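You operate a simulated robot arm through the tools that you are given. There is no shell and no other tool.

You run a simulated two-armed robot. Do the job below in one go: nothing can be reset, and whatever is moved stays where it is left.

JOB
Swap the wheel on the clamped pin board at the bench for the yellow one and tighten the nut.
Fine: lay the nut and the old wheel on the bench.

Only the result counts: the job must be done as asked and must still hold three seconds after the hand-in. Knocking over, shifting, dropping, spilling or breaking anything else fails it.

ROBOT AND FRAMES
Two 7-joint arms with two-finger parallel grippers on one trunk that stands fixed in place. Base frame: the origin is at the foot of the trunk, x ahead of it, y to its left, z up. Lengths are in mm, angles in rad, forces in N, time in s.
The left shoulder is at [30, 119, 1085], the right one opposite. With the tool pointing down near the work surface each hand reaches from about 280 to 680 mm from the base axis, measured 20 degrees to its own side. Payload 3.43 kg a hand.
The tool frame of a hand sits at the grasp point between the pads (the TCP): z along the fingers, y along the line on which they close. The tips reach 30 mm beyond it. Largest opening 94 mm; finger width 28, thickness 10; the body of the gripper, 50 by 96 mm, starts 55 mm behind the TCP.
Orientation is told as [roll, pitch, yaw] about the base's x, y, z axes, in that order, counted from this pose: with the fingers straight down and closing along the base's y, the tool's x points along the base's -x, its y along +y and its z along -z.

CONTROLS
- The arms move only by the tool jog_arm. It takes "left_motion", "right_motion" or both (then of equal length, played together; a hand with none holds still); each is a list of rows, each a list of 6 numbers: the shift along the base's x, y, z in mm, then the turn, a rotation vector about the base's x, y, z in rad. In form: [[x, y, z, rx, ry, rz], ...]. A call has 1 to 20 rows; each row shifts and turns the commanded pose from where the row before left it. "left_claw" and "right_claw" are, for a hand that has rows, the closure in counts, from 0 (fully open) to 255 (shut), set as the call begins (left out, the last holds). Rows are played at 5 a second. More than 50 mm and 0.15 rad between two rows, or a gripper value outside its range, and nothing of the call is played. A pose out of reach is approached as far as the arm can. The call stops where the force on the tool passes 40 N (or 10 N more than at its start, if that is more) or the arm is blocked; 0.2 s more then pass. Each finger travels about 72 mm/s and halts on what it meets, pressing with about 36 N; the grip force reading is that of the motor and also rises with nothing between the fingers. The clock runs only during rows and for 0.2 s after the last one: add rows that do not move to give the fingers time. The reply holds the time, the measured pose of the TCP, the force on the tool along the base axes, the opening and the grip force, in the units named above and with some noise, with the torque about the TCP (base axes, N m) and any sound that the robot's microphone picked up.
- Cameras (640 x 400 px; columns grow to the right, rows downward): "scene" is now at [34.7, 37, 1785]; the picture's right is [0.49, -0.87, 0.00], its down [-0.70, -0.39, -0.60] and it looks along [0.52, 0.29, -0.80] (base axes); focal length 309 px, centre (320, 200). "left" rides on the left gripper at [76, -14, -103] in its tool frame; the picture's right is [0.18, 0.98, 0.00], its down [-0.75, 0.14, -0.64] and it looks along [-0.63, 0.12, 0.77] (tool axes); focal length 243 px, centre (320, 200). "right" rides on the right gripper at [76, 14, -102] in its tool frame; the picture's right is [-0.18, 0.98, 0.00], its down [-0.75, -0.14, -0.64] and it looks along [-0.63, -0.12, 0.77] (tool axes); focal length 243 px, centre (320, 200). There is no depth. A picture from a camera that has moved, and an enlarged one, comes with that camera's place and axes in the base frame and with its lens.
- capture(camera): a new picture of that camera. No time passes.
- move_column(by): slides the trunk up (or, below 0, down) by that many mm; the arms and the scene camera ride with it, the base frame stays. It gives what a move gives, with no picture.
- pan_tilt(pan, tilt): turns the head with the scene camera to pan (to the left, within 2.496 rad either way) and tilt (down, from -0.506 to 1.204), counted from straight ahead of the robot. It gives what a move gives.
- enlarge(camera, box): a new picture of the part [left, top, right, bottom] of that camera's present view, enlarged. No time passes.
- close_job(): hands the job in; it is judged then, once.

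Nothing tells you positions but the pictures and the camera data. Unless the task says otherwise, let go and move clear before handing in.

The tools are called as a command line: name --argument value ..., lists and objects as JSON in quotes. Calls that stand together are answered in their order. jog_arm: Moves the arms, as the interface text tells. Its arguments: {"type":"object","properties":{"left_motion":{"type":"array","items":{"type":"array","items":{"type":"number"}}},"left_claw":{"type":"number"},"right_motion":{"type":"array","items":{"type":"array","items":{"type":"number"}}},"right_claw":{"type":"number"}},"required":[]} The other tools are called the same way: move_column (by) slides the trunk up or down; pan_tilt (pan, tilt) turns the head that bears the scene camera; capture (camera) takes a picture; enlarge (camera, box) takes an enlarged picture of a part of a camera's view; close_job () hands the job in.

At the start:

```text
time: 0.0
left_tool_pos: [440.9, 250.0, 1195.6]
left_tool_rot: [0.0, 0.0, 0.001]
left_contact_force: [0.8, -0.1, -0.1]
left_torque: [-0.02, 0.02, 0.01]
left_gripper_width: 94.1
left_grip_force: 0.0
right_tool_pos: [422.8, -74.8, 1217.9]
right_tool_rot: [0.001, -0.001, -0.001]
right_contact_force: [0.1, -0.4, -0.2]
right_torque: [0.02, -0.02, 0.0]
right_gripper_width: 94.0
right_grip_force: 0.1
trunk travel left (down, up): [-350.0, 60.0]
head pan, tilt: [0.513, 0.929]
```

scene: 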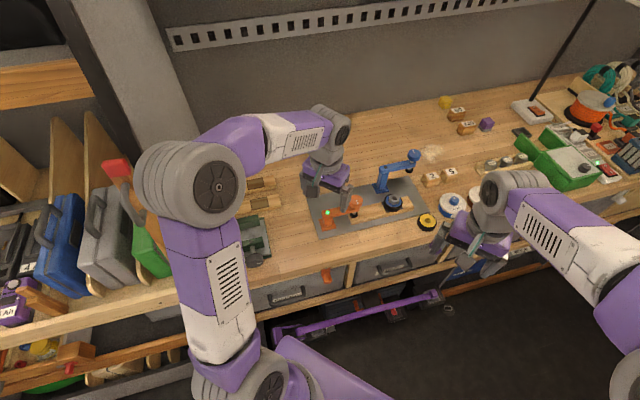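
right: 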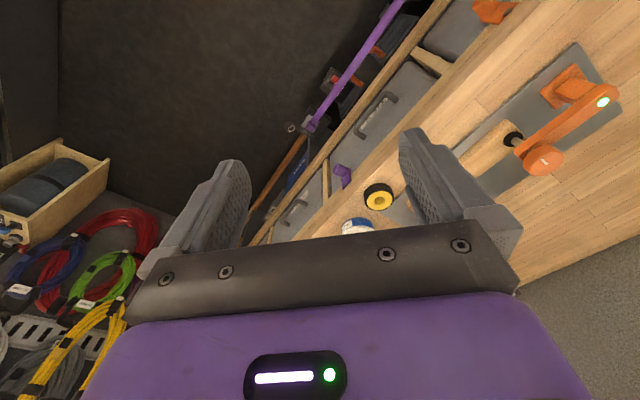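
left: 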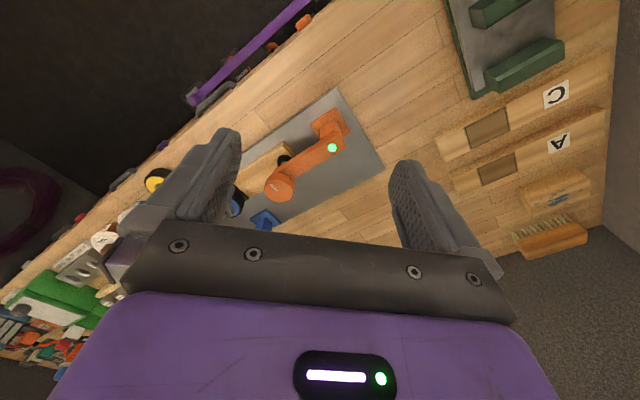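

I see a bench with a grey plate holding an orange clamp, a blue arm and a dark wheel on a pin, with a yellow wheel lying nearby. I'll take enlarged pictures before moving.

enlarge --camera "scene" --box '[290, 130, 490, 255]'

enlarge --camera "scene" --box '[360, 160, 460, 240]'

enlarge --camera "right" --box '[320, 30, 640, 250]'

enlarge --camera "left" --box '[120, 60, 420, 260]'

```text
3.20 times, centred on (390, 192) of scene
camera zoom: at [34.7, 37.0, 1785.0], right [0.49, -0.87, 0.0], down [-0.7, -0.39, -0.6], along [0.52, 0.29, -0.8], focal length 989 px, centre (96, 224)
```

zoom: 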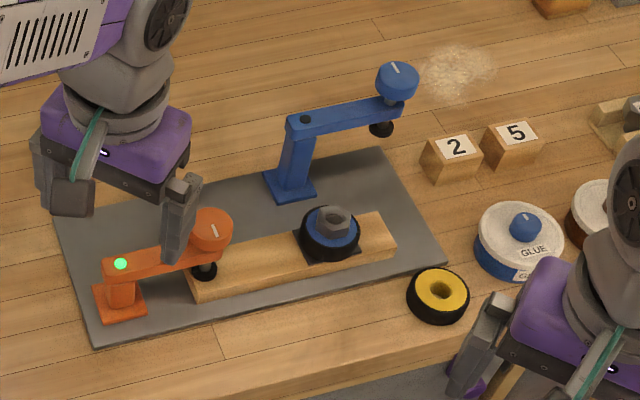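

```text
5.00 times, centred on (410, 200) of scene
camera zoom: at [34.7, 37.0, 1785.0], right [0.49, -0.87, 0.0], down [-0.7, -0.39, -0.6], along [0.52, 0.29, -0.8], focal length 1545 px, centre (-130, 200)
```

zoom: 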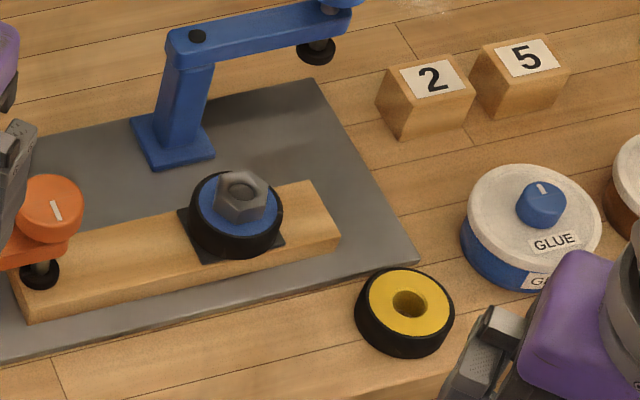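

```text
1.82 times, centred on (480, 140) of right
camera zoom: at [346.5, -60.5, 1320.3], right [0.18, 0.98, 0.0], down [0.75, -0.14, 0.64], along [0.63, -0.12, -0.77], focal length 441 px, centre (29, 309)
```

zoom: 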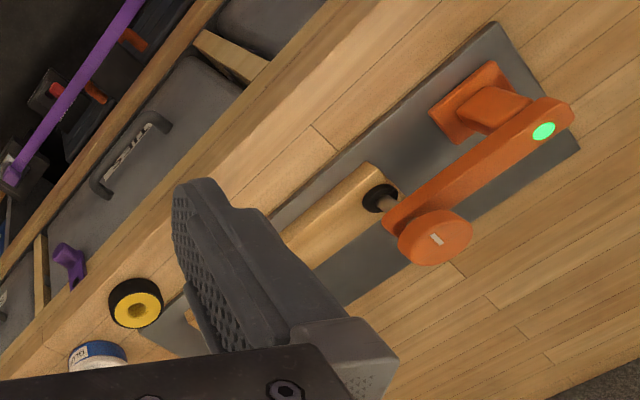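

```text
2.00 times, centred on (270, 160) of left
camera zoom: at [364.8, 235.6, 1297.7], right [-0.18, 0.98, 0.0], down [0.75, 0.14, 0.64], along [0.63, 0.12, -0.77], focal length 485 px, centre (420, 280)
```

zoom: 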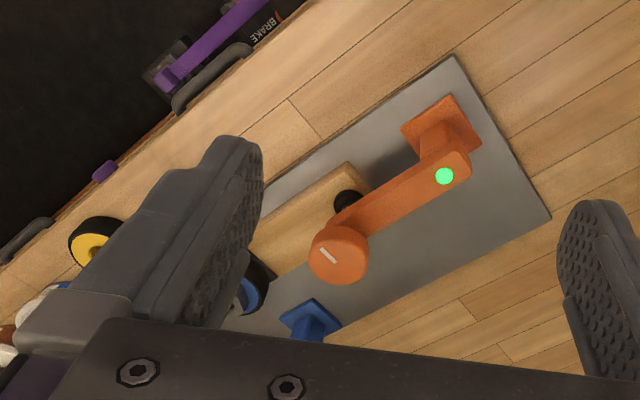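

The wheel with a blue hub sits under a hex nut on the board, near x 680, y 120, z about 980. The yellow wheel lies near x 680, y 0. I'll move the left hand in above the pin for a better view and swing the right hand out of the way.

jog_arm --left_motion '[[40, -40, 0, 0, 0, 0], [30, -40, 0, 0, 0, 0], [20, -40, 0, 0, 0, 0], [0, 0, 0, 0, 0, 0]]' --right_motion '[[-20, -45, 0, 0, 0, 0], [-20, -45, 0, 0, 0, 0], [-20, -45, 0, 0, 0, 0], [0, -45, 0, 0, 0, 0]]'

capture --camera "left"

capture --camera "scene"

```text
refused: row 1 steps farther than a row can; nothing moved
```

```text
taken
camera left: at [364.8, 235.6, 1297.7], right [-0.18, 0.98, 0.0], down [0.75, 0.14, 0.64], along [0.63, 0.12, -0.77], focal length 243 px, centre (320, 200)
```

left: 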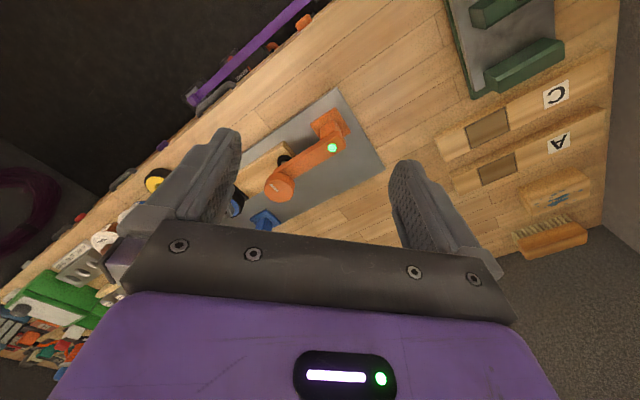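

```text
taken
camera scene: at [34.7, 37.0, 1785.0], right [0.49, -0.87, 0.0], down [-0.7, -0.39, -0.6], along [0.52, 0.29, -0.8], focal length 309 px, centre (320, 200)
```

scene: 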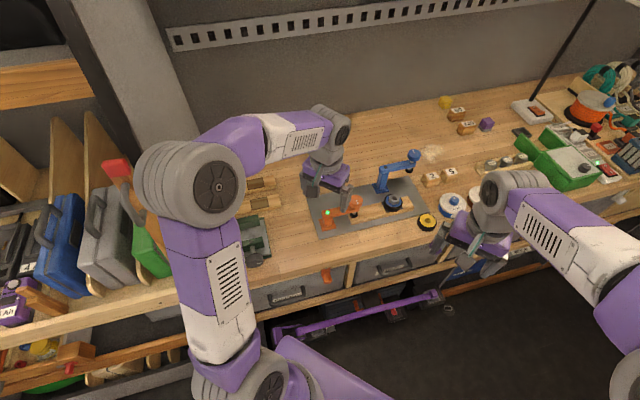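

The step was refused because one row went over 50 mm, so I'll repeat it with smaller rows. The bench edge runs diagonally, turned about 0.5 rad from the base.

jog_arm --left_motion '[[30, -30, 0, 0, 0, 0], [30, -30, 0, 0, 0, 0], [30, -30, 0, 0, 0, 0], [0, -30, 0, 0, 0, 0], [0, 0, 0, 0, 0, 0]]' --right_motion '[[-10, -40, 0, 0, 0, 0], [-10, -40, 0, 0, 0, 0], [-10, -40, 0, 0, 0, 0], [0, -40, 0, 0, 0, 0], [0, 0, 0, 0, 0, 0]]'

capture --camera "left"

capture --camera "scene"

capture --camera "right"

```text
time: 1.2
left_tool_pos: [528.5, 130.3, 1192.7]
left_tool_rot: [-0.001, 0.0, 0.001]
left_contact_force: [0.3, 0.0, 0.4]
left_torque: [0.01, -0.04, -0.01]
left_gripper_width: 93.9
left_grip_force: 0.0
right_tool_pos: [396.2, -235.6, 1219.0]
right_tool_rot: [-0.001, 0.0, -0.001]
right_contact_force: [0.7, -0.5, -0.5]
right_torque: [-0.01, 0.04, 0.0]
right_gripper_width: 93.9
right_grip_force: 0.1
trunk travel left (down, up): [-350.0, 60.0]
head pan, tilt: [0.513, 0.929]
```

```text
taken
camera left: at [452.8, 115.7, 1295.7], right [-0.18, 0.98, 0.0], down [0.75, 0.14, 0.64], along [0.63, 0.12, -0.77], focal length 243 px, centre (320, 200)
```

left: 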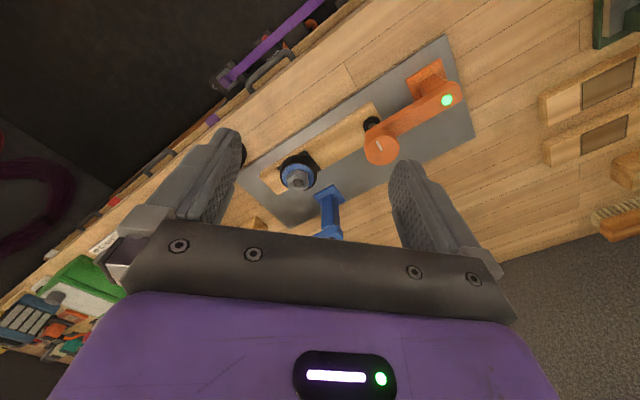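

```text
taken
camera scene: at [35.1, 38.8, 1784.9], right [0.49, -0.87, 0.0], down [-0.7, -0.39, -0.6], along [0.52, 0.29, -0.8], focal length 309 px, centre (320, 200)
```

scene: 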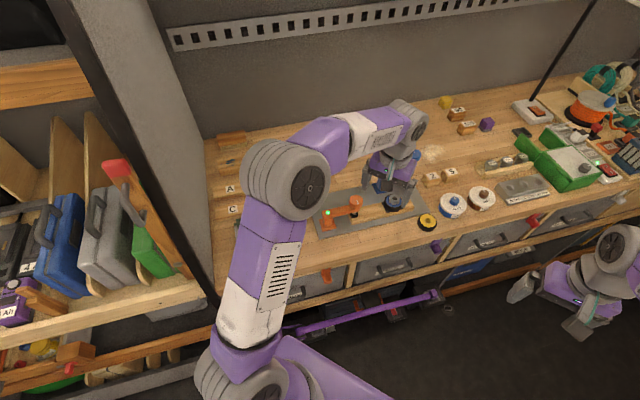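

```text
taken
camera right: at [320.6, -221.1, 1320.7], right [0.18, 0.98, 0.0], down [0.75, -0.14, 0.64], along [0.63, -0.12, -0.77], focal length 243 px, centre (320, 200)
```

right: 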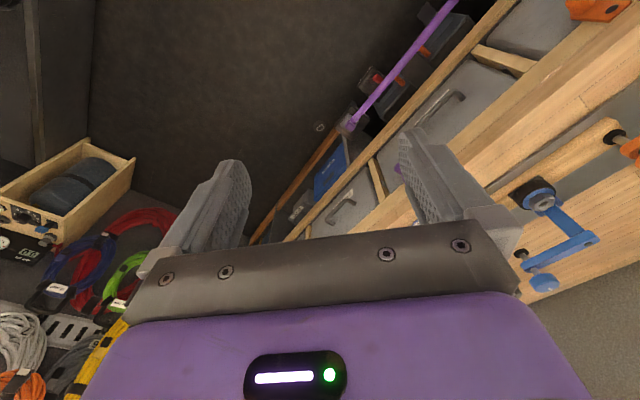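

enlarge --camera "left" --box '[230, 120, 390, 240]'

enlarge --camera "scene" --box '[360, 160, 460, 240]'

enlarge --camera "right" --box '[480, 130, 640, 300]'

```text
3.33 times, centred on (310, 180) of left
camera zoom: at [452.8, 115.7, 1295.7], right [-0.18, 0.98, 0.0], down [0.75, 0.14, 0.64], along [0.63, 0.12, -0.77], focal length 809 px, centre (353, 267)
```

zoom: 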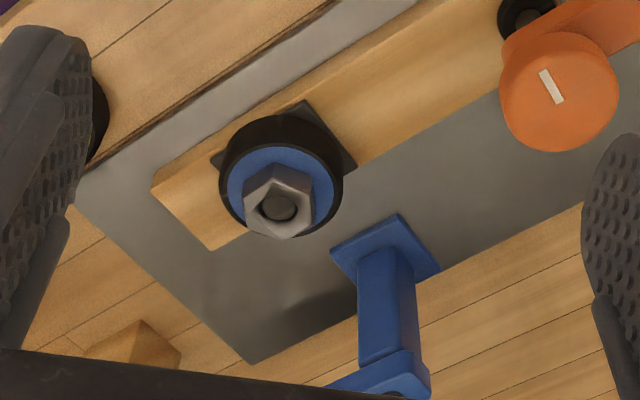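

```text
5.00 times, centred on (410, 200) of scene
camera zoom: at [35.1, 38.8, 1784.9], right [0.49, -0.87, 0.0], down [-0.7, -0.39, -0.6], along [0.52, 0.29, -0.8], focal length 1545 px, centre (-130, 200)
```

zoom: 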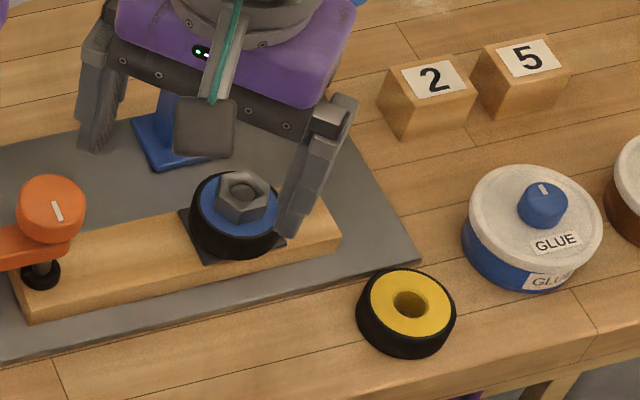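

```text
2.35 times, centred on (560, 215) of right
camera zoom: at [320.6, -221.1, 1320.7], right [0.18, 0.98, 0.0], down [0.75, -0.14, 0.64], along [0.63, -0.12, -0.77], focal length 571 px, centre (-245, 165)
```

zoom: 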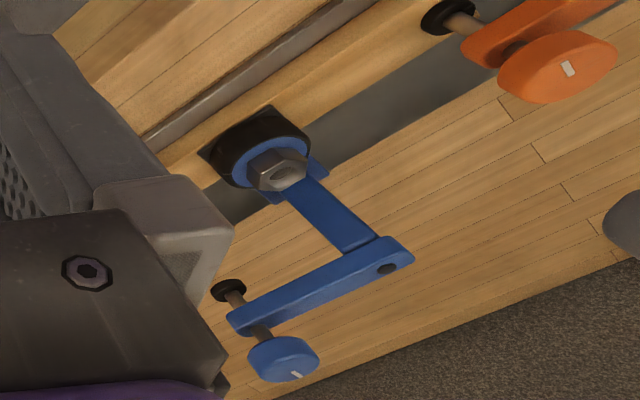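

First fix: nut top near (647, 120, 1030), and the yellow wheel near (665, 0, 955). I'll move the left hand to a second viewpoint to check both.

jog_arm --left_motion '[[0, -40, 0, 0, 0, 0], [0, -40, 0, 0, 0, 0], [0, -30, 0, 0, 0, 0], [0, 0, 0, 0, 0, 0]]'

enlarge --camera "left" --box '[200, 80, 440, 260]'

enlarge --camera "scene" --box '[360, 160, 460, 240]'

```text
time: 2.2
left_tool_pos: [531.0, 21.0, 1191.5]
left_tool_rot: [0.0, -0.001, 0.001]
left_contact_force: [0.2, -0.8, 0.4]
left_torque: [-0.05, -0.02, 0.01]
left_gripper_width: 93.9
left_grip_force: 0.1
right_tool_pos: [396.7, -236.0, 1218.3]
right_tool_rot: [0.0, 0.0, 0.001]
right_contact_force: [-0.2, 0.6, 0.2]
right_torque: [-0.03, 0.01, -0.01]
right_gripper_width: 94.0
right_grip_force: 0.1
trunk travel left (down, up): [-350.0, 60.0]
head pan, tilt: [0.513, 0.929]
```

```text
2.22 times, centred on (320, 170) of left
camera zoom: at [454.0, 6.2, 1294.6], right [-0.18, 0.98, 0.0], down [0.75, 0.14, 0.64], along [0.63, 0.12, -0.77], focal length 539 px, centre (320, 267)
```

zoom: 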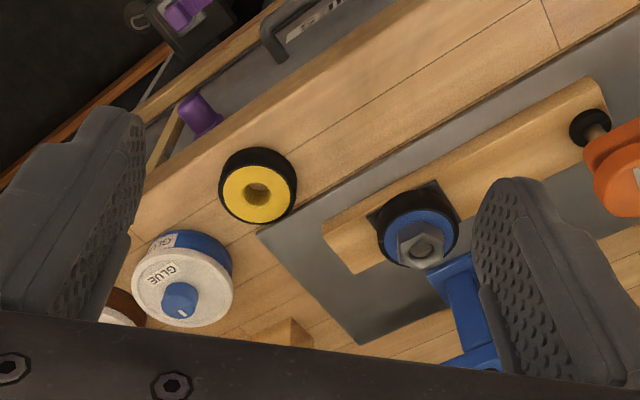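

```text
5.00 times, centred on (410, 200) of scene
camera zoom: at [34.8, 37.8, 1785.0], right [0.49, -0.87, 0.0], down [-0.7, -0.39, -0.6], along [0.52, 0.29, -0.8], focal length 1545 px, centre (-130, 200)
```

zoom: 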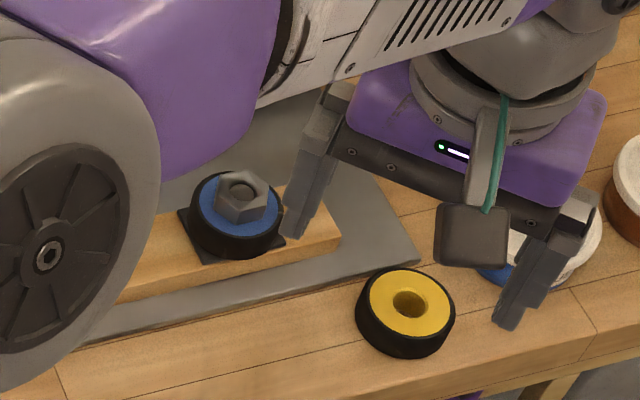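

Combining views puts the nut top near (681, 122, 985) and the yellow wheel's top near (678, 0, 945). The blue clamp's arm is about 90 mm behind the nut at z about 1040, and the orange knob is about 140 mm away. I'll move in closer to refine these.

jog_arm --left_motion '[[20, 22, -25, 0, 0, 0], [20, 22, -25, 0, 0, 0], [20, 22, -25, 0, 0, 0], [19, 22, -25, 0, 0, 0], [0, 0, 0, 0, 0, 0], [0, 0, 0, 0, 0, 0]]'

capture --camera "left"

enlarge --camera "left" --box '[250, 130, 370, 220]'

enlarge --camera "scene" --box '[360, 160, 460, 240]'

```text
time: 3.6
left_tool_pos: [609.2, 106.7, 1092.6]
left_tool_rot: [-0.001, -0.001, 0.0]
left_contact_force: [0.4, 0.6, -0.3]
left_torque: [-0.01, -0.01, 0.0]
left_gripper_width: 93.8
left_grip_force: 0.0
right_tool_pos: [398.0, -234.9, 1219.1]
right_tool_rot: [-0.001, 0.002, 0.001]
right_contact_force: [0.2, 0.4, 0.6]
right_torque: [-0.02, -0.01, 0.04]
right_gripper_width: 94.1
right_grip_force: 0.0
trunk travel left (down, up): [-350.0, 60.0]
head pan, tilt: [0.513, 0.929]
```

```text
taken
camera left: at [534.1, 92.0, 1196.3], right [-0.18, 0.98, 0.0], down [0.75, 0.14, 0.64], along [0.63, 0.12, -0.77], focal length 243 px, centre (320, 200)
```

left: 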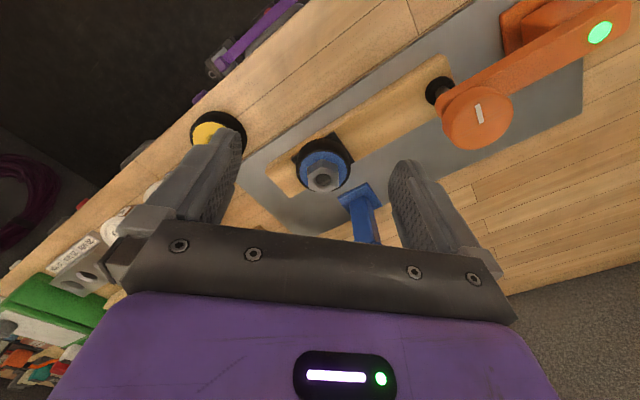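

```text
4.44 times, centred on (310, 175) of left
camera zoom: at [534.1, 92.0, 1196.3], right [-0.18, 0.98, 0.0], down [0.75, 0.14, 0.64], along [0.63, 0.12, -0.77], focal length 1078 px, centre (364, 311)
```

zoom: 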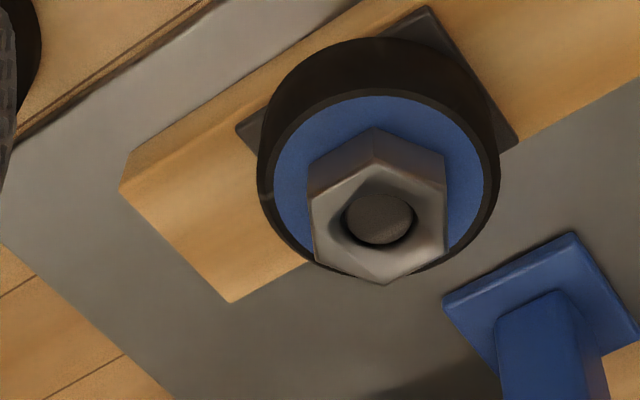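

```text
5.00 times, centred on (410, 200) of scene
camera zoom: at [35.4, 37.5, 1785.0], right [0.49, -0.87, 0.0], down [-0.7, -0.39, -0.6], along [0.52, 0.29, -0.8], focal length 1545 px, centre (-130, 200)
```

zoom: 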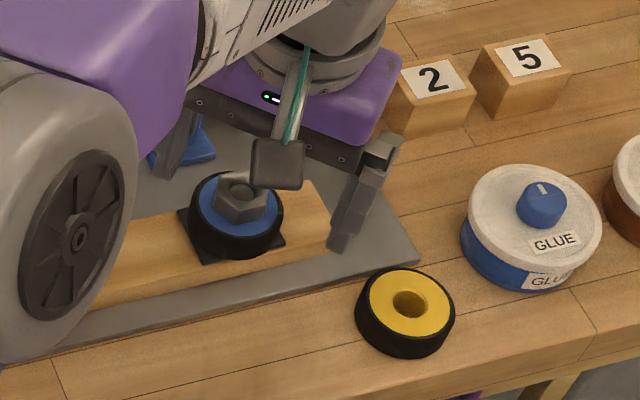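

The nut top is now fixed at about (681, 123, 985). The nut is about 31 mm across flats and 20 mm tall, and its flats line up with a hand yaw of about 0.24. I'll hover the left hand above it with the claw part closed and check.

jog_arm --left_motion '[[24, 5.5, -10, 0, 0, 0.08], [24, 5.5, -10, 0, 0, 0.08], [24, 5.5, -10, 0, 0, 0.08], [0, 0, 0, 0, 0, 0], [0, 0, 0, 0, 0, 0]]' --left_claw 80

capture --camera "left"

enlarge --camera "scene" --box '[360, 160, 460, 240]'

capture --camera "scene"

```text
time: 4.8
left_tool_pos: [650.3, 123.1, 1062.0]
left_tool_rot: [0.001, 0.0, 0.242]
left_contact_force: [0.7, 0.2, -0.8]
left_torque: [0.02, -0.01, 0.03]
left_gripper_width: 64.5
left_grip_force: 0.0
left hand out of reach, approached as far as the arm can: row 2, 3
right_tool_pos: [396.4, -236.5, 1217.4]
right_tool_rot: [0.0, -0.001, 0.0]
right_contact_force: [-0.2, -0.4, -0.5]
right_torque: [-0.03, 0.02, -0.02]
right_gripper_width: 94.1
right_grip_force: 0.0
trunk travel left (down, up): [-350.0, 60.0]
head pan, tilt: [0.513, 0.929]
```

```text
taken
camera left: at [579.4, 91.5, 1164.6], right [-0.41, 0.91, 0.0], down [0.7, 0.32, 0.64], along [0.58, 0.27, -0.77], focal length 243 px, centre (320, 200)
```

left: 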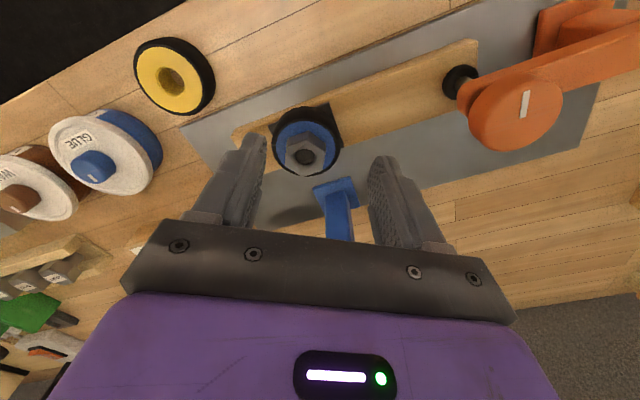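

```text
5.00 times, centred on (410, 200) of scene
camera zoom: at [34.4, 37.0, 1785.0], right [0.49, -0.87, 0.0], down [-0.7, -0.39, -0.6], along [0.52, 0.29, -0.8], focal length 1545 px, centre (-130, 200)
```

zoom: 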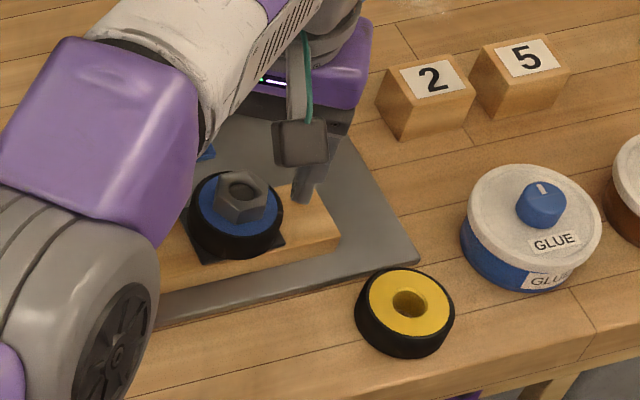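

```text
taken
camera scene: at [34.4, 37.0, 1785.0], right [0.49, -0.87, 0.0], down [-0.7, -0.39, -0.6], along [0.52, 0.29, -0.8], focal length 309 px, centre (320, 200)
```

scene: 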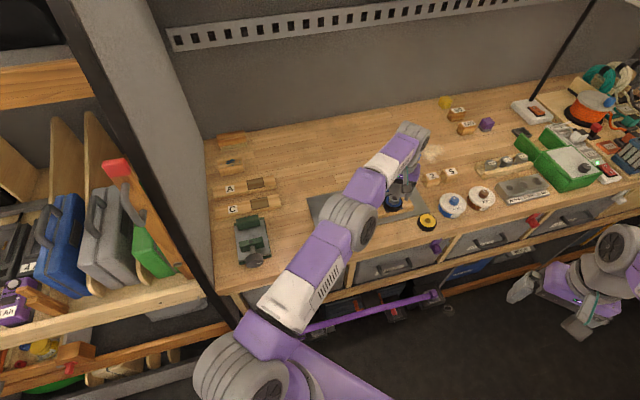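

The arm is at its reach limit at x about 650 at this height. I'll raise the column 60 mm, which should extend the horizontal reach once I come back down to the nut.

move_column --by 60

```text
time: 5.8
left_tool_pos: [649.4, 123.1, 1122.5]
left_tool_rot: [0.0, 0.0, 0.239]
left_contact_force: [0.2, 0.0, 0.0]
left_torque: [-0.02, 0.02, 0.01]
left_gripper_width: 64.6
left_grip_force: 0.1
right_tool_pos: [398.0, -236.1, 1277.9]
right_tool_rot: [0.001, 0.0, -0.001]
right_contact_force: [0.0, 0.2, 0.7]
right_torque: [-0.03, -0.02, -0.04]
right_gripper_width: 94.2
right_grip_force: 0.0
trunk travel left (down, up): [-410.0, 0.0]
head pan, tilt: [0.513, 0.929]
```

I'll descend in small steps and watch how far forward the hand gets.

jog_arm --left_motion '[[0, 0, -25, 0, 0, 0], [0, 0, -25, 0, 0, 0], [0, 0, 0, 0, 0, 0]]'

```text
time: 6.6
left_tool_pos: [648.6, 123.0, 1071.6]
left_tool_rot: [0.0, 0.001, 0.238]
left_contact_force: [0.4, 0.5, 0.2]
left_torque: [0.01, 0.02, 0.02]
left_gripper_width: 64.6
left_grip_force: 0.1
right_tool_pos: [397.6, -236.5, 1278.7]
right_tool_rot: [0.0, 0.0, 0.001]
right_contact_force: [-0.7, 0.7, 0.4]
right_torque: [-0.03, 0.0, -0.03]
right_gripper_width: 93.8
right_grip_force: 0.0
trunk travel left (down, up): [-410.0, 0.0]
head pan, tilt: [0.513, 0.929]
```

jog_arm --left_motion '[[16, 0, -8, 0, 0, 0], [16, 0, -8, 0, 0, 0], [0, 0, 0, 0, 0, 0]]'

capture --camera "left"

```text
time: 7.4
left_tool_pos: [652.3, 122.9, 1067.6]
left_tool_rot: [0.0, 0.0, 0.239]
left_contact_force: [-0.5, 0.0, 0.9]
left_torque: [-0.01, 0.02, -0.01]
left_gripper_width: 64.5
left_grip_force: 0.0
left hand out of reach, approached as far as the arm can: row 1, 2
right_tool_pos: [397.7, -235.5, 1278.0]
right_tool_rot: [0.0, -0.001, 0.0]
right_contact_force: [-0.3, -0.3, 0.7]
right_torque: [0.01, 0.01, 0.02]
right_gripper_width: 94.0
right_grip_force: 0.1
trunk travel left (down, up): [-410.0, 0.0]
head pan, tilt: [0.513, 0.929]
```

```text
taken
camera left: at [580.8, 90.6, 1170.1], right [-0.41, 0.91, 0.0], down [0.7, 0.32, 0.64], along [0.58, 0.26, -0.77], focal length 243 px, centre (320, 200)
```

left: 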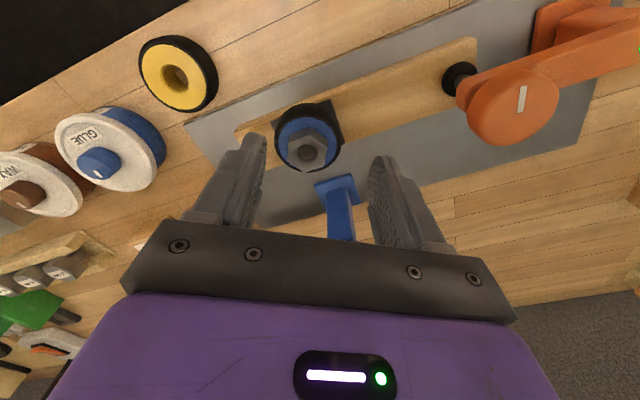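

With the tool vertical, the reach ends at x about 652 and the nut is at 681. Tilting the hand about the closing axis keeps the pads parallel to the nut's flats and gains reach. I'll back off, tilt by 0.3 rad, put the column back down 60, and look again.

jog_arm --left_motion '[[-10, 0, 20, 0.0357, -0.1457, 0], [-10, 0, 20, 0.0357, -0.1457, 0], [0, 0, 10, 0, 0, 0], [0, 0, 0, 0, 0, 0]]'

move_column --by -60

capture --camera "left"

capture --camera "scene"

```text
time: 8.4
left_tool_pos: [633.4, 123.9, 1116.6]
left_tool_rot: [0.0, -0.302, 0.24]
left_contact_force: [0.9, -1.1, 0.6]
left_torque: [0.01, 0.0, -0.02]
left_gripper_width: 64.8
left_grip_force: 0.1
right_tool_pos: [395.9, -237.0, 1276.6]
right_tool_rot: [0.0, -0.001, 0.0]
right_contact_force: [0.6, 0.7, -0.4]
right_torque: [-0.01, -0.01, -0.03]
right_gripper_width: 93.8
right_grip_force: 0.0
trunk travel left (down, up): [-410.0, 0.0]
head pan, tilt: [0.513, 0.929]
```

```text
time: 9.4
left_tool_pos: [633.0, 123.4, 1058.4]
left_tool_rot: [0.0, -0.3, 0.24]
left_contact_force: [-1.0, 0.1, -0.4]
left_torque: [-0.01, 0.01, 0.0]
left_gripper_width: 64.4
left_grip_force: 0.0
right_tool_pos: [395.8, -237.1, 1219.0]
right_tool_rot: [0.002, 0.002, 0.0]
right_contact_force: [0.7, 0.2, 0.0]
right_torque: [0.0, -0.04, 0.0]
right_gripper_width: 94.1
right_grip_force: 0.1
trunk travel left (down, up): [-350.0, 60.0]
head pan, tilt: [0.513, 0.929]
```

```text
taken
camera left: at [536.3, 84.4, 1133.7], right [-0.4, 0.91, -0.05], down [0.48, 0.26, 0.84], along [0.78, 0.31, -0.55], focal length 243 px, centre (320, 200)
```

left: 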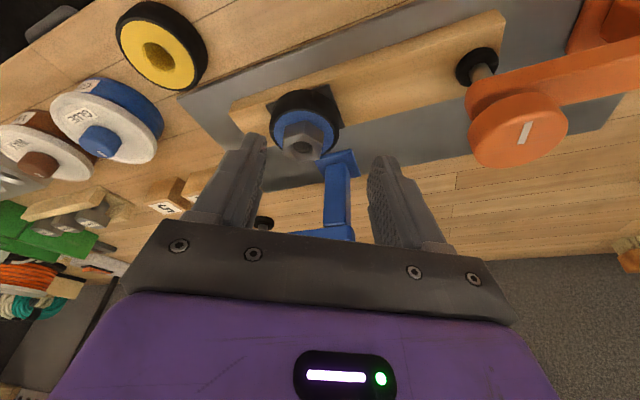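

```text
taken
camera scene: at [34.5, 37.0, 1785.1], right [0.49, -0.87, 0.0], down [-0.7, -0.39, -0.6], along [0.52, 0.29, -0.8], focal length 309 px, centre (320, 200)
```

scene: 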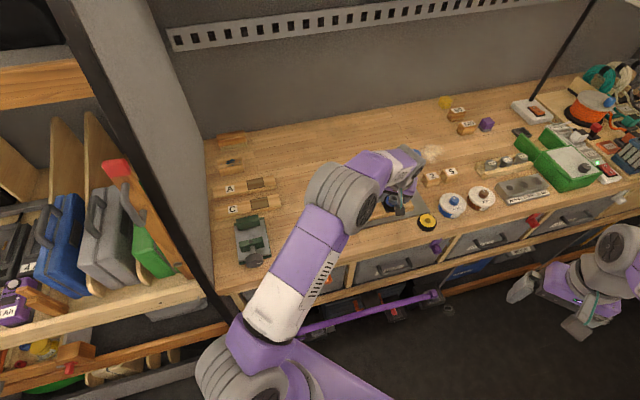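

Tilting worked. I'll move to a hover just above the nut and check alignment.

jog_arm --left_motion '[[20, -1, -14, 0, 0, 0], [20.5, -1.2, -14, 0, 0, 0], [0, 0, 0, 0, 0, 0], [0, 0, 0, 0, 0, 0]]'

enlarge --camera "left" --box '[200, 80, 440, 260]'

enlarge --camera "scene" --box '[360, 160, 460, 240]'

```text
time: 10.4
left_tool_pos: [672.6, 121.3, 1030.5]
left_tool_rot: [0.001, -0.299, 0.241]
left_contact_force: [-0.2, 0.2, -0.5]
left_torque: [-0.02, 0.0, 0.0]
left_gripper_width: 64.3
left_grip_force: 0.1
right_tool_pos: [397.3, -236.2, 1218.6]
right_tool_rot: [-0.002, -0.002, 0.0]
right_contact_force: [0.0, 0.1, -0.3]
right_torque: [0.01, -0.02, 0.0]
right_gripper_width: 93.9
right_grip_force: 0.1
trunk travel left (down, up): [-350.0, 60.0]
head pan, tilt: [0.513, 0.929]
```

```text
2.22 times, centred on (320, 170) of left
camera zoom: at [576.6, 82.7, 1106.0], right [-0.4, 0.91, -0.05], down [0.48, 0.26, 0.84], along [0.78, 0.31, -0.55], focal length 539 px, centre (320, 267)
```

zoom: 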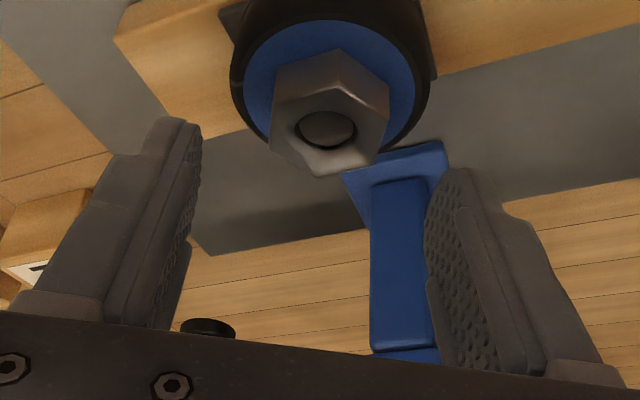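

```text
5.00 times, centred on (410, 200) of scene
camera zoom: at [35.2, 37.1, 1785.0], right [0.49, -0.87, 0.0], down [-0.7, -0.39, -0.6], along [0.52, 0.29, -0.8], focal length 1545 px, centre (-130, 200)
```

zoom: 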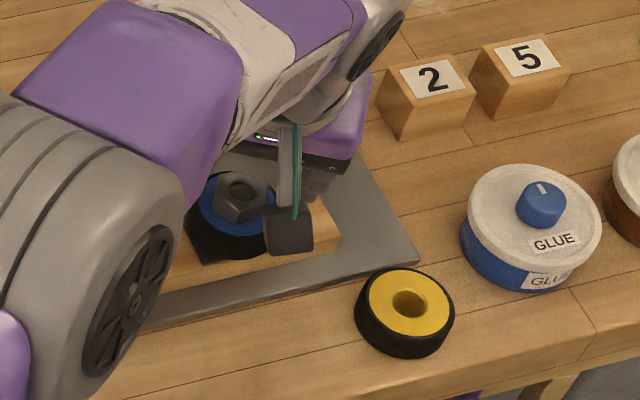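

Nut axis confirmed at about (680.5, 123). Lowering the open fingers around the nut.

jog_arm --left_motion '[[0, 0, -12, 0, 0, 0], [0, 0, -12, 0, 0, 0], [0, 0, -5, 0, 0, 0], [0, 0, 0, 0, 0, 0]]'

enlarge --camera "left" --box '[200, 80, 440, 260]'

enlarge --camera "scene" --box '[360, 160, 460, 240]'

```text
time: 11.4
left_tool_pos: [673.1, 120.3, 998.4]
left_tool_rot: [0.0, -0.3, 0.239]
left_contact_force: [0.4, -0.5, -0.5]
left_torque: [-0.01, -0.03, 0.0]
left_gripper_width: 64.4
left_grip_force: 0.1
right_tool_pos: [396.5, -236.9, 1217.9]
right_tool_rot: [0.001, -0.001, 0.0]
right_contact_force: [-1.1, 0.0, -0.1]
right_torque: [-0.02, -0.01, -0.01]
right_gripper_width: 93.7
right_grip_force: 0.0
trunk travel left (down, up): [-350.0, 60.0]
head pan, tilt: [0.513, 0.929]
```

```text
2.22 times, centred on (320, 170) of left
camera zoom: at [576.3, 82.7, 1075.2], right [-0.4, 0.91, -0.05], down [0.48, 0.26, 0.84], along [0.78, 0.31, -0.55], focal length 539 px, centre (320, 267)
```

zoom: 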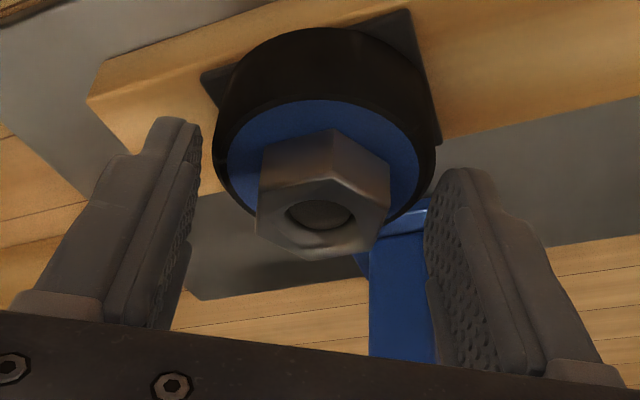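

```text
5.00 times, centred on (410, 200) of scene
camera zoom: at [34.7, 37.0, 1785.0], right [0.49, -0.87, 0.0], down [-0.7, -0.39, -0.6], along [0.52, 0.29, -0.8], focal length 1545 px, centre (-130, 200)
```

zoom: 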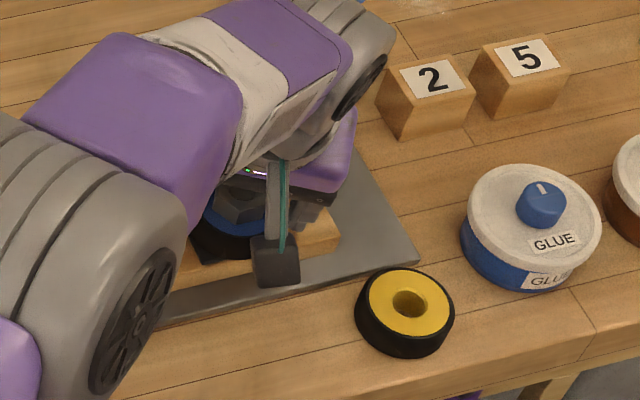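

The fingertips straddle the nut. Closing on the flats.

jog_arm --left_motion '[[0, 0, 0, 0, 0, 0], [0, 0, 0, 0, 0, 0], [0, 0, 0, 0, 0, 0], [0, 0, 0, 0, 0, 0]]' --left_claw 255

enlarge --camera "left" --box '[200, 80, 440, 260]'

```text
time: 12.4
left_tool_pos: [672.7, 122.2, 999.9]
left_tool_rot: [0.001, -0.299, 0.24]
left_contact_force: [-0.8, 0.9, 0.2]
left_torque: [0.0, -0.02, -0.03]
left_gripper_width: 58.7
left_grip_force: 35.8
right_tool_pos: [396.3, -237.3, 1217.9]
right_tool_rot: [-0.001, -0.001, -0.001]
right_contact_force: [0.2, 0.0, -0.5]
right_torque: [-0.02, 0.0, 0.0]
right_gripper_width: 94.1
right_grip_force: 0.0
trunk travel left (down, up): [-350.0, 60.0]
head pan, tilt: [0.513, 0.929]
```

```text
2.22 times, centred on (320, 170) of left
camera zoom: at [576.3, 82.6, 1075.3], right [-0.4, 0.91, -0.05], down [0.48, 0.26, 0.84], along [0.78, 0.31, -0.55], focal length 539 px, centre (320, 267)
```

zoom: 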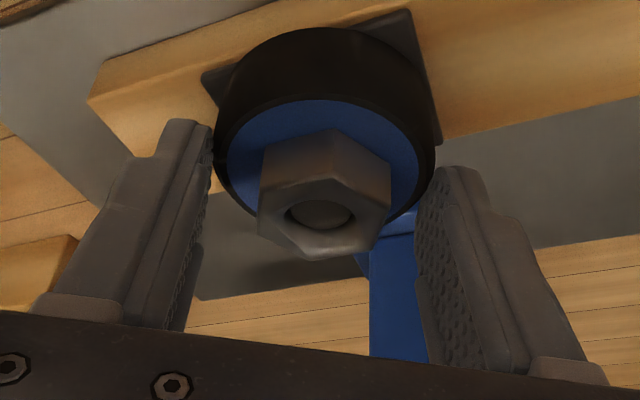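

The width of 58.7 means the lower finger corners caught the tyre's edge, not the nut. I'll open, rise 8 mm and close again.

jog_arm --left_motion '[[0, 0, 0, 0, 0, 0], [0, 0, 0, 0, 0, 0], [0, 0, 4, 0, 0, 0], [0, 0, 4, 0, 0, 0], [0, 0, 0, 0, 0, 0]]' --left_claw 80

jog_arm --left_motion '[[0, 0, 0, 0, 0, 0], [0, 0, 0, 0, 0, 0], [0, 0, 0, 0, 0, 0], [0, 0, 0, 0, 0, 0]]' --left_claw 255

enlarge --camera "left" --box '[200, 80, 440, 260]'

```text
time: 13.6
left_tool_pos: [673.3, 121.8, 1009.2]
left_tool_rot: [0.001, -0.3, 0.239]
left_contact_force: [0.3, 0.3, -0.3]
left_torque: [-0.01, -0.01, 0.01]
left_gripper_width: 64.5
left_grip_force: 0.1
right_tool_pos: [396.4, -236.6, 1217.8]
right_tool_rot: [0.002, -0.001, 0.001]
right_contact_force: [0.1, 0.2, -0.1]
right_torque: [0.04, 0.03, 0.04]
right_gripper_width: 94.0
right_grip_force: 0.0
trunk travel left (down, up): [-350.0, 60.0]
head pan, tilt: [0.513, 0.929]
```

```text
time: 14.6
left_tool_pos: [672.6, 121.8, 1008.9]
left_tool_rot: [0.001, -0.301, 0.24]
left_contact_force: [-0.9, -0.2, 0.3]
left_torque: [-0.03, -0.01, 0.17]
left_gripper_width: 31.2
left_grip_force: 36.4
right_tool_pos: [396.2, -236.2, 1218.6]
right_tool_rot: [0.0, -0.001, 0.0]
right_contact_force: [0.2, -0.9, 0.1]
right_torque: [-0.01, 0.03, -0.02]
right_gripper_width: 93.9
right_grip_force: 0.1
trunk travel left (down, up): [-350.0, 60.0]
head pan, tilt: [0.513, 0.929]
```

```text
2.22 times, centred on (320, 170) of left
camera zoom: at [576.2, 82.8, 1084.9], right [-0.4, 0.91, -0.05], down [0.48, 0.26, 0.84], along [0.78, 0.31, -0.55], focal length 539 px, centre (320, 267)
```

zoom: 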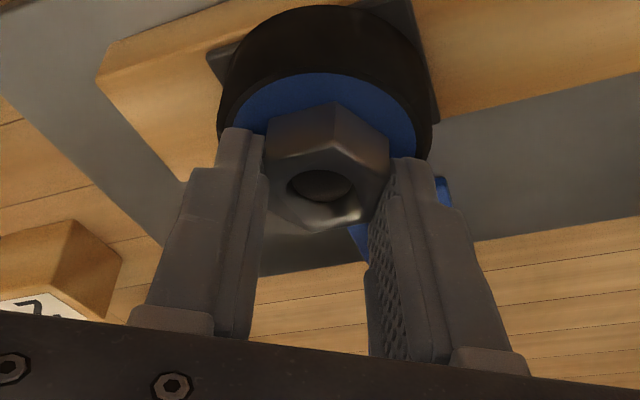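

The fingers are on the nut (31.2 mm). Starting to loosen it by turning counter-clockwise about the pin axis.

jog_arm --left_motion '[[0.2, -0.8, 0, 0, 0, 0.1], [0.3, -0.75, 0, 0, 0, 0.1], [0, 0, 0, 0, 0, 0]]'

enlarge --camera "left" --box '[200, 80, 440, 260]'

```text
time: 15.4
left_tool_pos: [672.0, 120.9, 1009.6]
left_tool_rot: [0.001, -0.299, 0.442]
left_contact_force: [-2.3, 6.2, 3.2]
left_torque: [0.13, 0.08, 0.03]
left_gripper_width: 31.6
left_grip_force: 36.2
right_tool_pos: [396.1, -235.4, 1218.9]
right_tool_rot: [0.001, -0.002, -0.001]
right_contact_force: [0.5, 0.2, -0.5]
right_torque: [-0.02, -0.03, 0.04]
right_gripper_width: 93.8
right_grip_force: 0.1
trunk travel left (down, up): [-350.0, 60.0]
head pan, tilt: [0.513, 0.929]
```

```text
2.22 times, centred on (320, 170) of left
camera zoom: at [586.1, 63.4, 1084.8], right [-0.58, 0.81, -0.05], down [0.42, 0.35, 0.84], along [0.7, 0.46, -0.55], focal length 539 px, centre (320, 267)
```

zoom: 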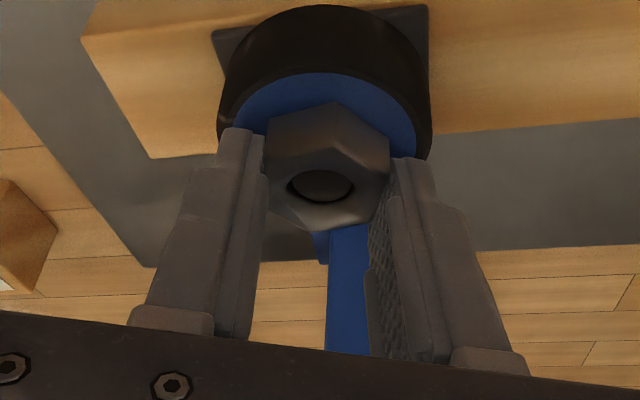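

The nut turns with the gripper and the torque is low. Continuing this stroke.

jog_arm --left_motion '[[0.4, -0.7, 0, 0, 0, 0.1], [0.4, -0.7, 0, 0, 0, 0.1], [0.5, -0.65, 0, 0, 0, 0.1], [0, 0, 0, 0, 0, 0]]'

```text
time: 16.4
left_tool_pos: [674.5, 118.5, 1008.4]
left_tool_rot: [0.002, -0.3, 0.742]
left_contact_force: [-9.6, 10.1, 5.4]
left_torque: [0.25, 0.3, 0.07]
left_gripper_width: 31.4
left_grip_force: 35.8
right_tool_pos: [394.7, -235.7, 1219.0]
right_tool_rot: [0.001, -0.004, 0.0]
right_contact_force: [-0.4, 0.2, -0.6]
right_torque: [0.01, -0.01, -0.02]
right_gripper_width: 93.7
right_grip_force: 0.0
trunk travel left (down, up): [-350.0, 60.0]
head pan, tilt: [0.513, 0.929]
```

Upward reaction on the tool suggests the nut is backing out. I'll release, swing back to yaw -0.305 (60° earlier) and regrip.

jog_arm --left_motion '[[0, 0, 0, 0, 0, 0], [0, 0, 0, 0, 0, 0], [-0.23, 1.06, 0, 0, 0, -0.1496], [-0.23, 1.06, 0, 0, 0, -0.1496], [-0.23, 1.06, 0, 0, 0, -0.1496], [-0.23, 1.06, 0, 0, 0, -0.1496], [-0.23, 1.06, 0, 0, 0, -0.1496], [-0.23, 1.06, 0, 0, 0, -0.1496], [-0.23, 1.06, 0, 0, 0, -0.1496], [0, 0, 0, 0, 0, 0]]' --left_claw 100

enlarge --camera "left" --box '[200, 80, 440, 260]'

enlarge --camera "scene" --box '[330, 130, 460, 240]'

```text
time: 18.6
left_tool_pos: [673.6, 124.6, 1010.0]
left_tool_rot: [0.001, -0.301, -0.31]
left_contact_force: [0.4, -0.4, -0.7]
left_torque: [0.0, 0.0, 0.01]
left_gripper_width: 57.4
left_grip_force: 0.1
right_tool_pos: [396.9, -236.3, 1217.8]
right_tool_rot: [-0.001, -0.001, 0.0]
right_contact_force: [0.3, 0.2, 0.6]
right_torque: [0.03, 0.0, -0.03]
right_gripper_width: 94.0
right_grip_force: 0.0
trunk travel left (down, up): [-350.0, 60.0]
head pan, tilt: [0.513, 0.929]
```

```text
2.22 times, centred on (320, 170) of left
camera zoom: at [571.0, 142.3, 1085.3], right [0.13, 0.99, -0.05], down [0.55, -0.03, 0.84], along [0.83, -0.14, -0.55], focal length 539 px, centre (320, 267)
```

zoom: 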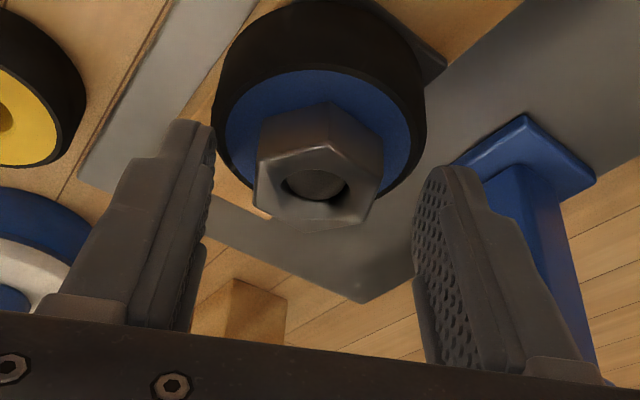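

```text
3.64 times, centred on (395, 185) of scene
camera zoom: at [34.6, 36.6, 1785.0], right [0.49, -0.87, 0.0], down [-0.7, -0.39, -0.6], along [0.52, 0.29, -0.8], focal length 1124 px, centre (47, 254)
```

zoom: 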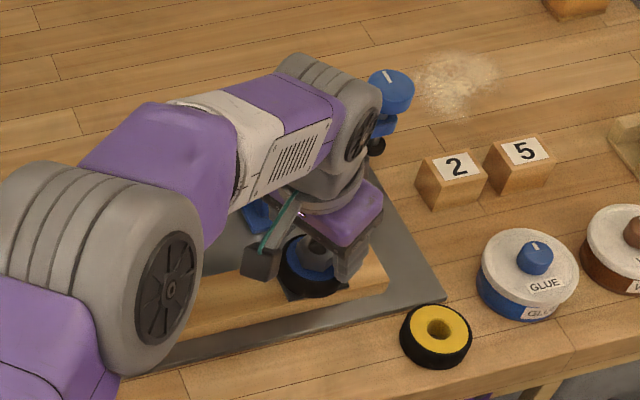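

The nut sits about 2 mm off-centre between the fingers, so I'll correct that, regrip and make a full 60° stroke.

jog_arm --left_motion '[[-0.6, -1.8, 0, 0, 0, 0], [0, 0, 0, 0, 0, 0], [0, 0, 0, 0, 0, 0], [0, 0, 0, 0, 0, 0]]' --left_claw 255

jog_arm --left_motion '[[0.06, -0.28, 0, 0, 0, 0.1496], [0.06, -0.28, 0, 0, 0, 0.1496], [0.06, -0.28, 0, 0, 0, 0.1496], [0.06, -0.28, 0, 0, 0, 0.1496], [0.06, -0.28, 0, 0, 0, 0.1496], [0.06, -0.28, 0, 0, 0, 0.1496], [0.06, -0.28, 0, 0, 0, 0.1496], [0, 0, 0, 0, 0, 0]]'

enlarge --camera "left" --box '[200, 80, 440, 260]'

```text
time: 19.6
left_tool_pos: [674.0, 123.2, 1009.4]
left_tool_rot: [-0.001, -0.301, -0.306]
left_contact_force: [-0.4, 0.7, 0.8]
left_torque: [-0.02, -0.03, 0.02]
left_gripper_width: 31.2
left_grip_force: 35.7
right_tool_pos: [397.0, -237.1, 1218.0]
right_tool_rot: [-0.001, 0.002, 0.0]
right_contact_force: [0.2, 0.0, 0.0]
right_torque: [0.0, -0.01, -0.04]
right_gripper_width: 93.9
right_grip_force: 0.1
trunk travel left (down, up): [-350.0, 60.0]
head pan, tilt: [0.513, 0.929]
```

```text
time: 21.4
left_tool_pos: [673.5, 120.0, 1010.9]
left_tool_rot: [-0.002, -0.301, 0.741]
left_contact_force: [0.1, -6.4, 10.0]
left_torque: [-0.2, 0.18, -0.03]
left_gripper_width: 31.0
left_grip_force: 36.3
right_tool_pos: [396.3, -238.0, 1218.8]
right_tool_rot: [0.003, -0.002, 0.0]
right_contact_force: [-0.6, 0.7, 0.0]
right_torque: [0.03, -0.01, 0.02]
right_gripper_width: 94.1
right_grip_force: 0.1
trunk travel left (down, up): [-350.0, 60.0]
head pan, tilt: [0.513, 0.929]
```

```text
2.22 times, centred on (320, 170) of left
camera zoom: at [607.5, 39.6, 1085.7], right [-0.79, 0.61, -0.06], down [0.29, 0.46, 0.84], along [0.53, 0.65, -0.54], focal length 539 px, centre (320, 267)
```

zoom: 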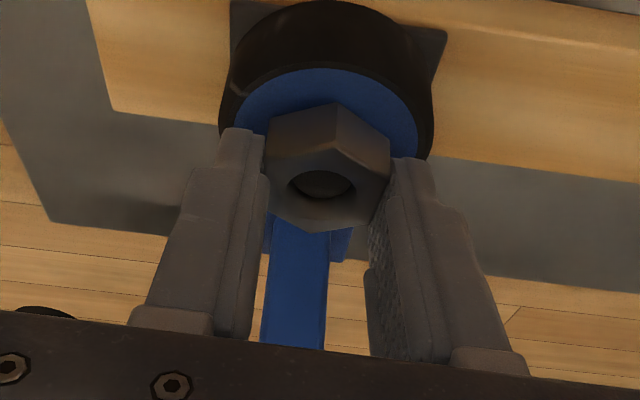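

The nut turned a full 60° and pushed up by 10 N, so it is rising. I'll repeat the ratchet, following the rise.

jog_arm --left_motion '[[0, 0, 0, 0, 0, 0], [0, 0, 0, 0, 0, 0], [-0.06, 0.28, 0.25, 0, 0, -0.1496], [-0.06, 0.28, 0.25, 0, 0, -0.1496], [-0.06, 0.28, 0.25, 0, 0, -0.1496], [-0.06, 0.28, 0.25, 0, 0, -0.1496], [-0.06, 0.28, 0.25, 0, 0, -0.1496], [-0.06, 0.28, 0.25, 0, 0, -0.1496], [-0.06, 0.28, 0.25, 0, 0, -0.1496], [0, 0, 0, 0, 0, 0]]' --left_claw 100

enlarge --camera "left" --box '[200, 80, 440, 260]'

jog_arm --left_motion '[[0, 0, 0, 0, 0, 0], [0, 0, 0, 0, 0, 0], [0, 0, 0, 0, 0, 0]]' --left_claw 255

jog_arm --left_motion '[[0.09, -0.39, 0.2, 0, 0, 0.1496], [0.09, -0.39, 0.2, 0, 0, 0.1496], [0.09, -0.39, 0.2, 0, 0, 0.1496], [0.09, -0.39, 0.2, 0, 0, 0.1496], [0.09, -0.39, 0.2, 0, 0, 0.1496], [0.09, -0.39, 0.2, 0, 0, 0.1496], [0.09, -0.39, 0.2, 0, 0, 0.1496], [0, 0, 0, 0, 0, 0]]'

```text
time: 23.6
left_tool_pos: [673.0, 123.0, 1010.1]
left_tool_rot: [-0.001, -0.299, -0.31]
left_contact_force: [0.1, -0.8, 0.1]
left_torque: [0.02, 0.01, 0.01]
left_gripper_width: 57.3
left_grip_force: 0.1
right_tool_pos: [395.9, -237.1, 1218.1]
right_tool_rot: [-0.001, -0.001, 0.001]
right_contact_force: [-0.1, 0.2, -0.1]
right_torque: [-0.01, 0.04, 0.03]
right_gripper_width: 94.0
right_grip_force: 0.0
trunk travel left (down, up): [-350.0, 60.0]
head pan, tilt: [0.513, 0.929]
```

```text
2.22 times, centred on (320, 170) of left
camera zoom: at [570.7, 140.7, 1085.7], right [0.13, 0.99, -0.05], down [0.55, -0.03, 0.84], along [0.83, -0.14, -0.55], focal length 539 px, centre (320, 267)
```

zoom: 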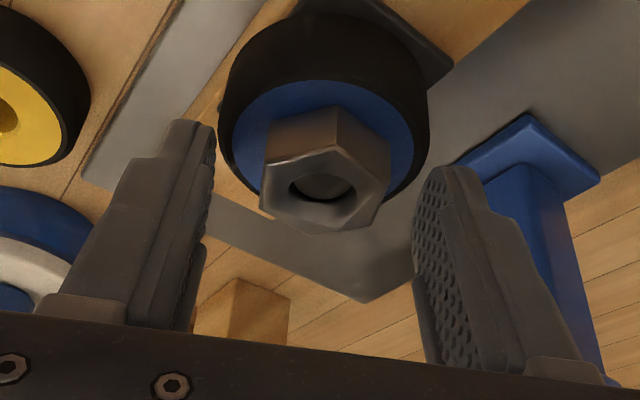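

```text
time: 24.4
left_tool_pos: [672.8, 124.0, 1010.5]
left_tool_rot: [-0.001, -0.301, -0.307]
left_contact_force: [-0.2, 0.0, 0.6]
left_torque: [-0.01, -0.02, -0.04]
left_gripper_width: 31.4
left_grip_force: 35.9
right_tool_pos: [398.4, -235.7, 1218.0]
right_tool_rot: [0.0, 0.0, 0.0]
right_contact_force: [-0.2, -0.2, 0.6]
right_torque: [0.0, 0.01, -0.02]
right_gripper_width: 94.0
right_grip_force: 0.1
trunk travel left (down, up): [-350.0, 60.0]
head pan, tilt: [0.513, 0.929]
```

```text
time: 26.2
left_tool_pos: [674.7, 121.9, 1013.1]
left_tool_rot: [-0.001, -0.299, 0.74]
left_contact_force: [3.9, -5.9, -3.5]
left_torque: [-0.22, -0.09, -0.01]
left_gripper_width: 31.3
left_grip_force: 35.9
right_tool_pos: [398.0, -237.2, 1218.1]
right_tool_rot: [0.0, -0.001, 0.0]
right_contact_force: [0.2, -0.3, 0.0]
right_torque: [0.02, -0.01, 0.0]
right_gripper_width: 94.2
right_grip_force: 0.0
trunk travel left (down, up): [-350.0, 60.0]
head pan, tilt: [0.513, 0.929]
```

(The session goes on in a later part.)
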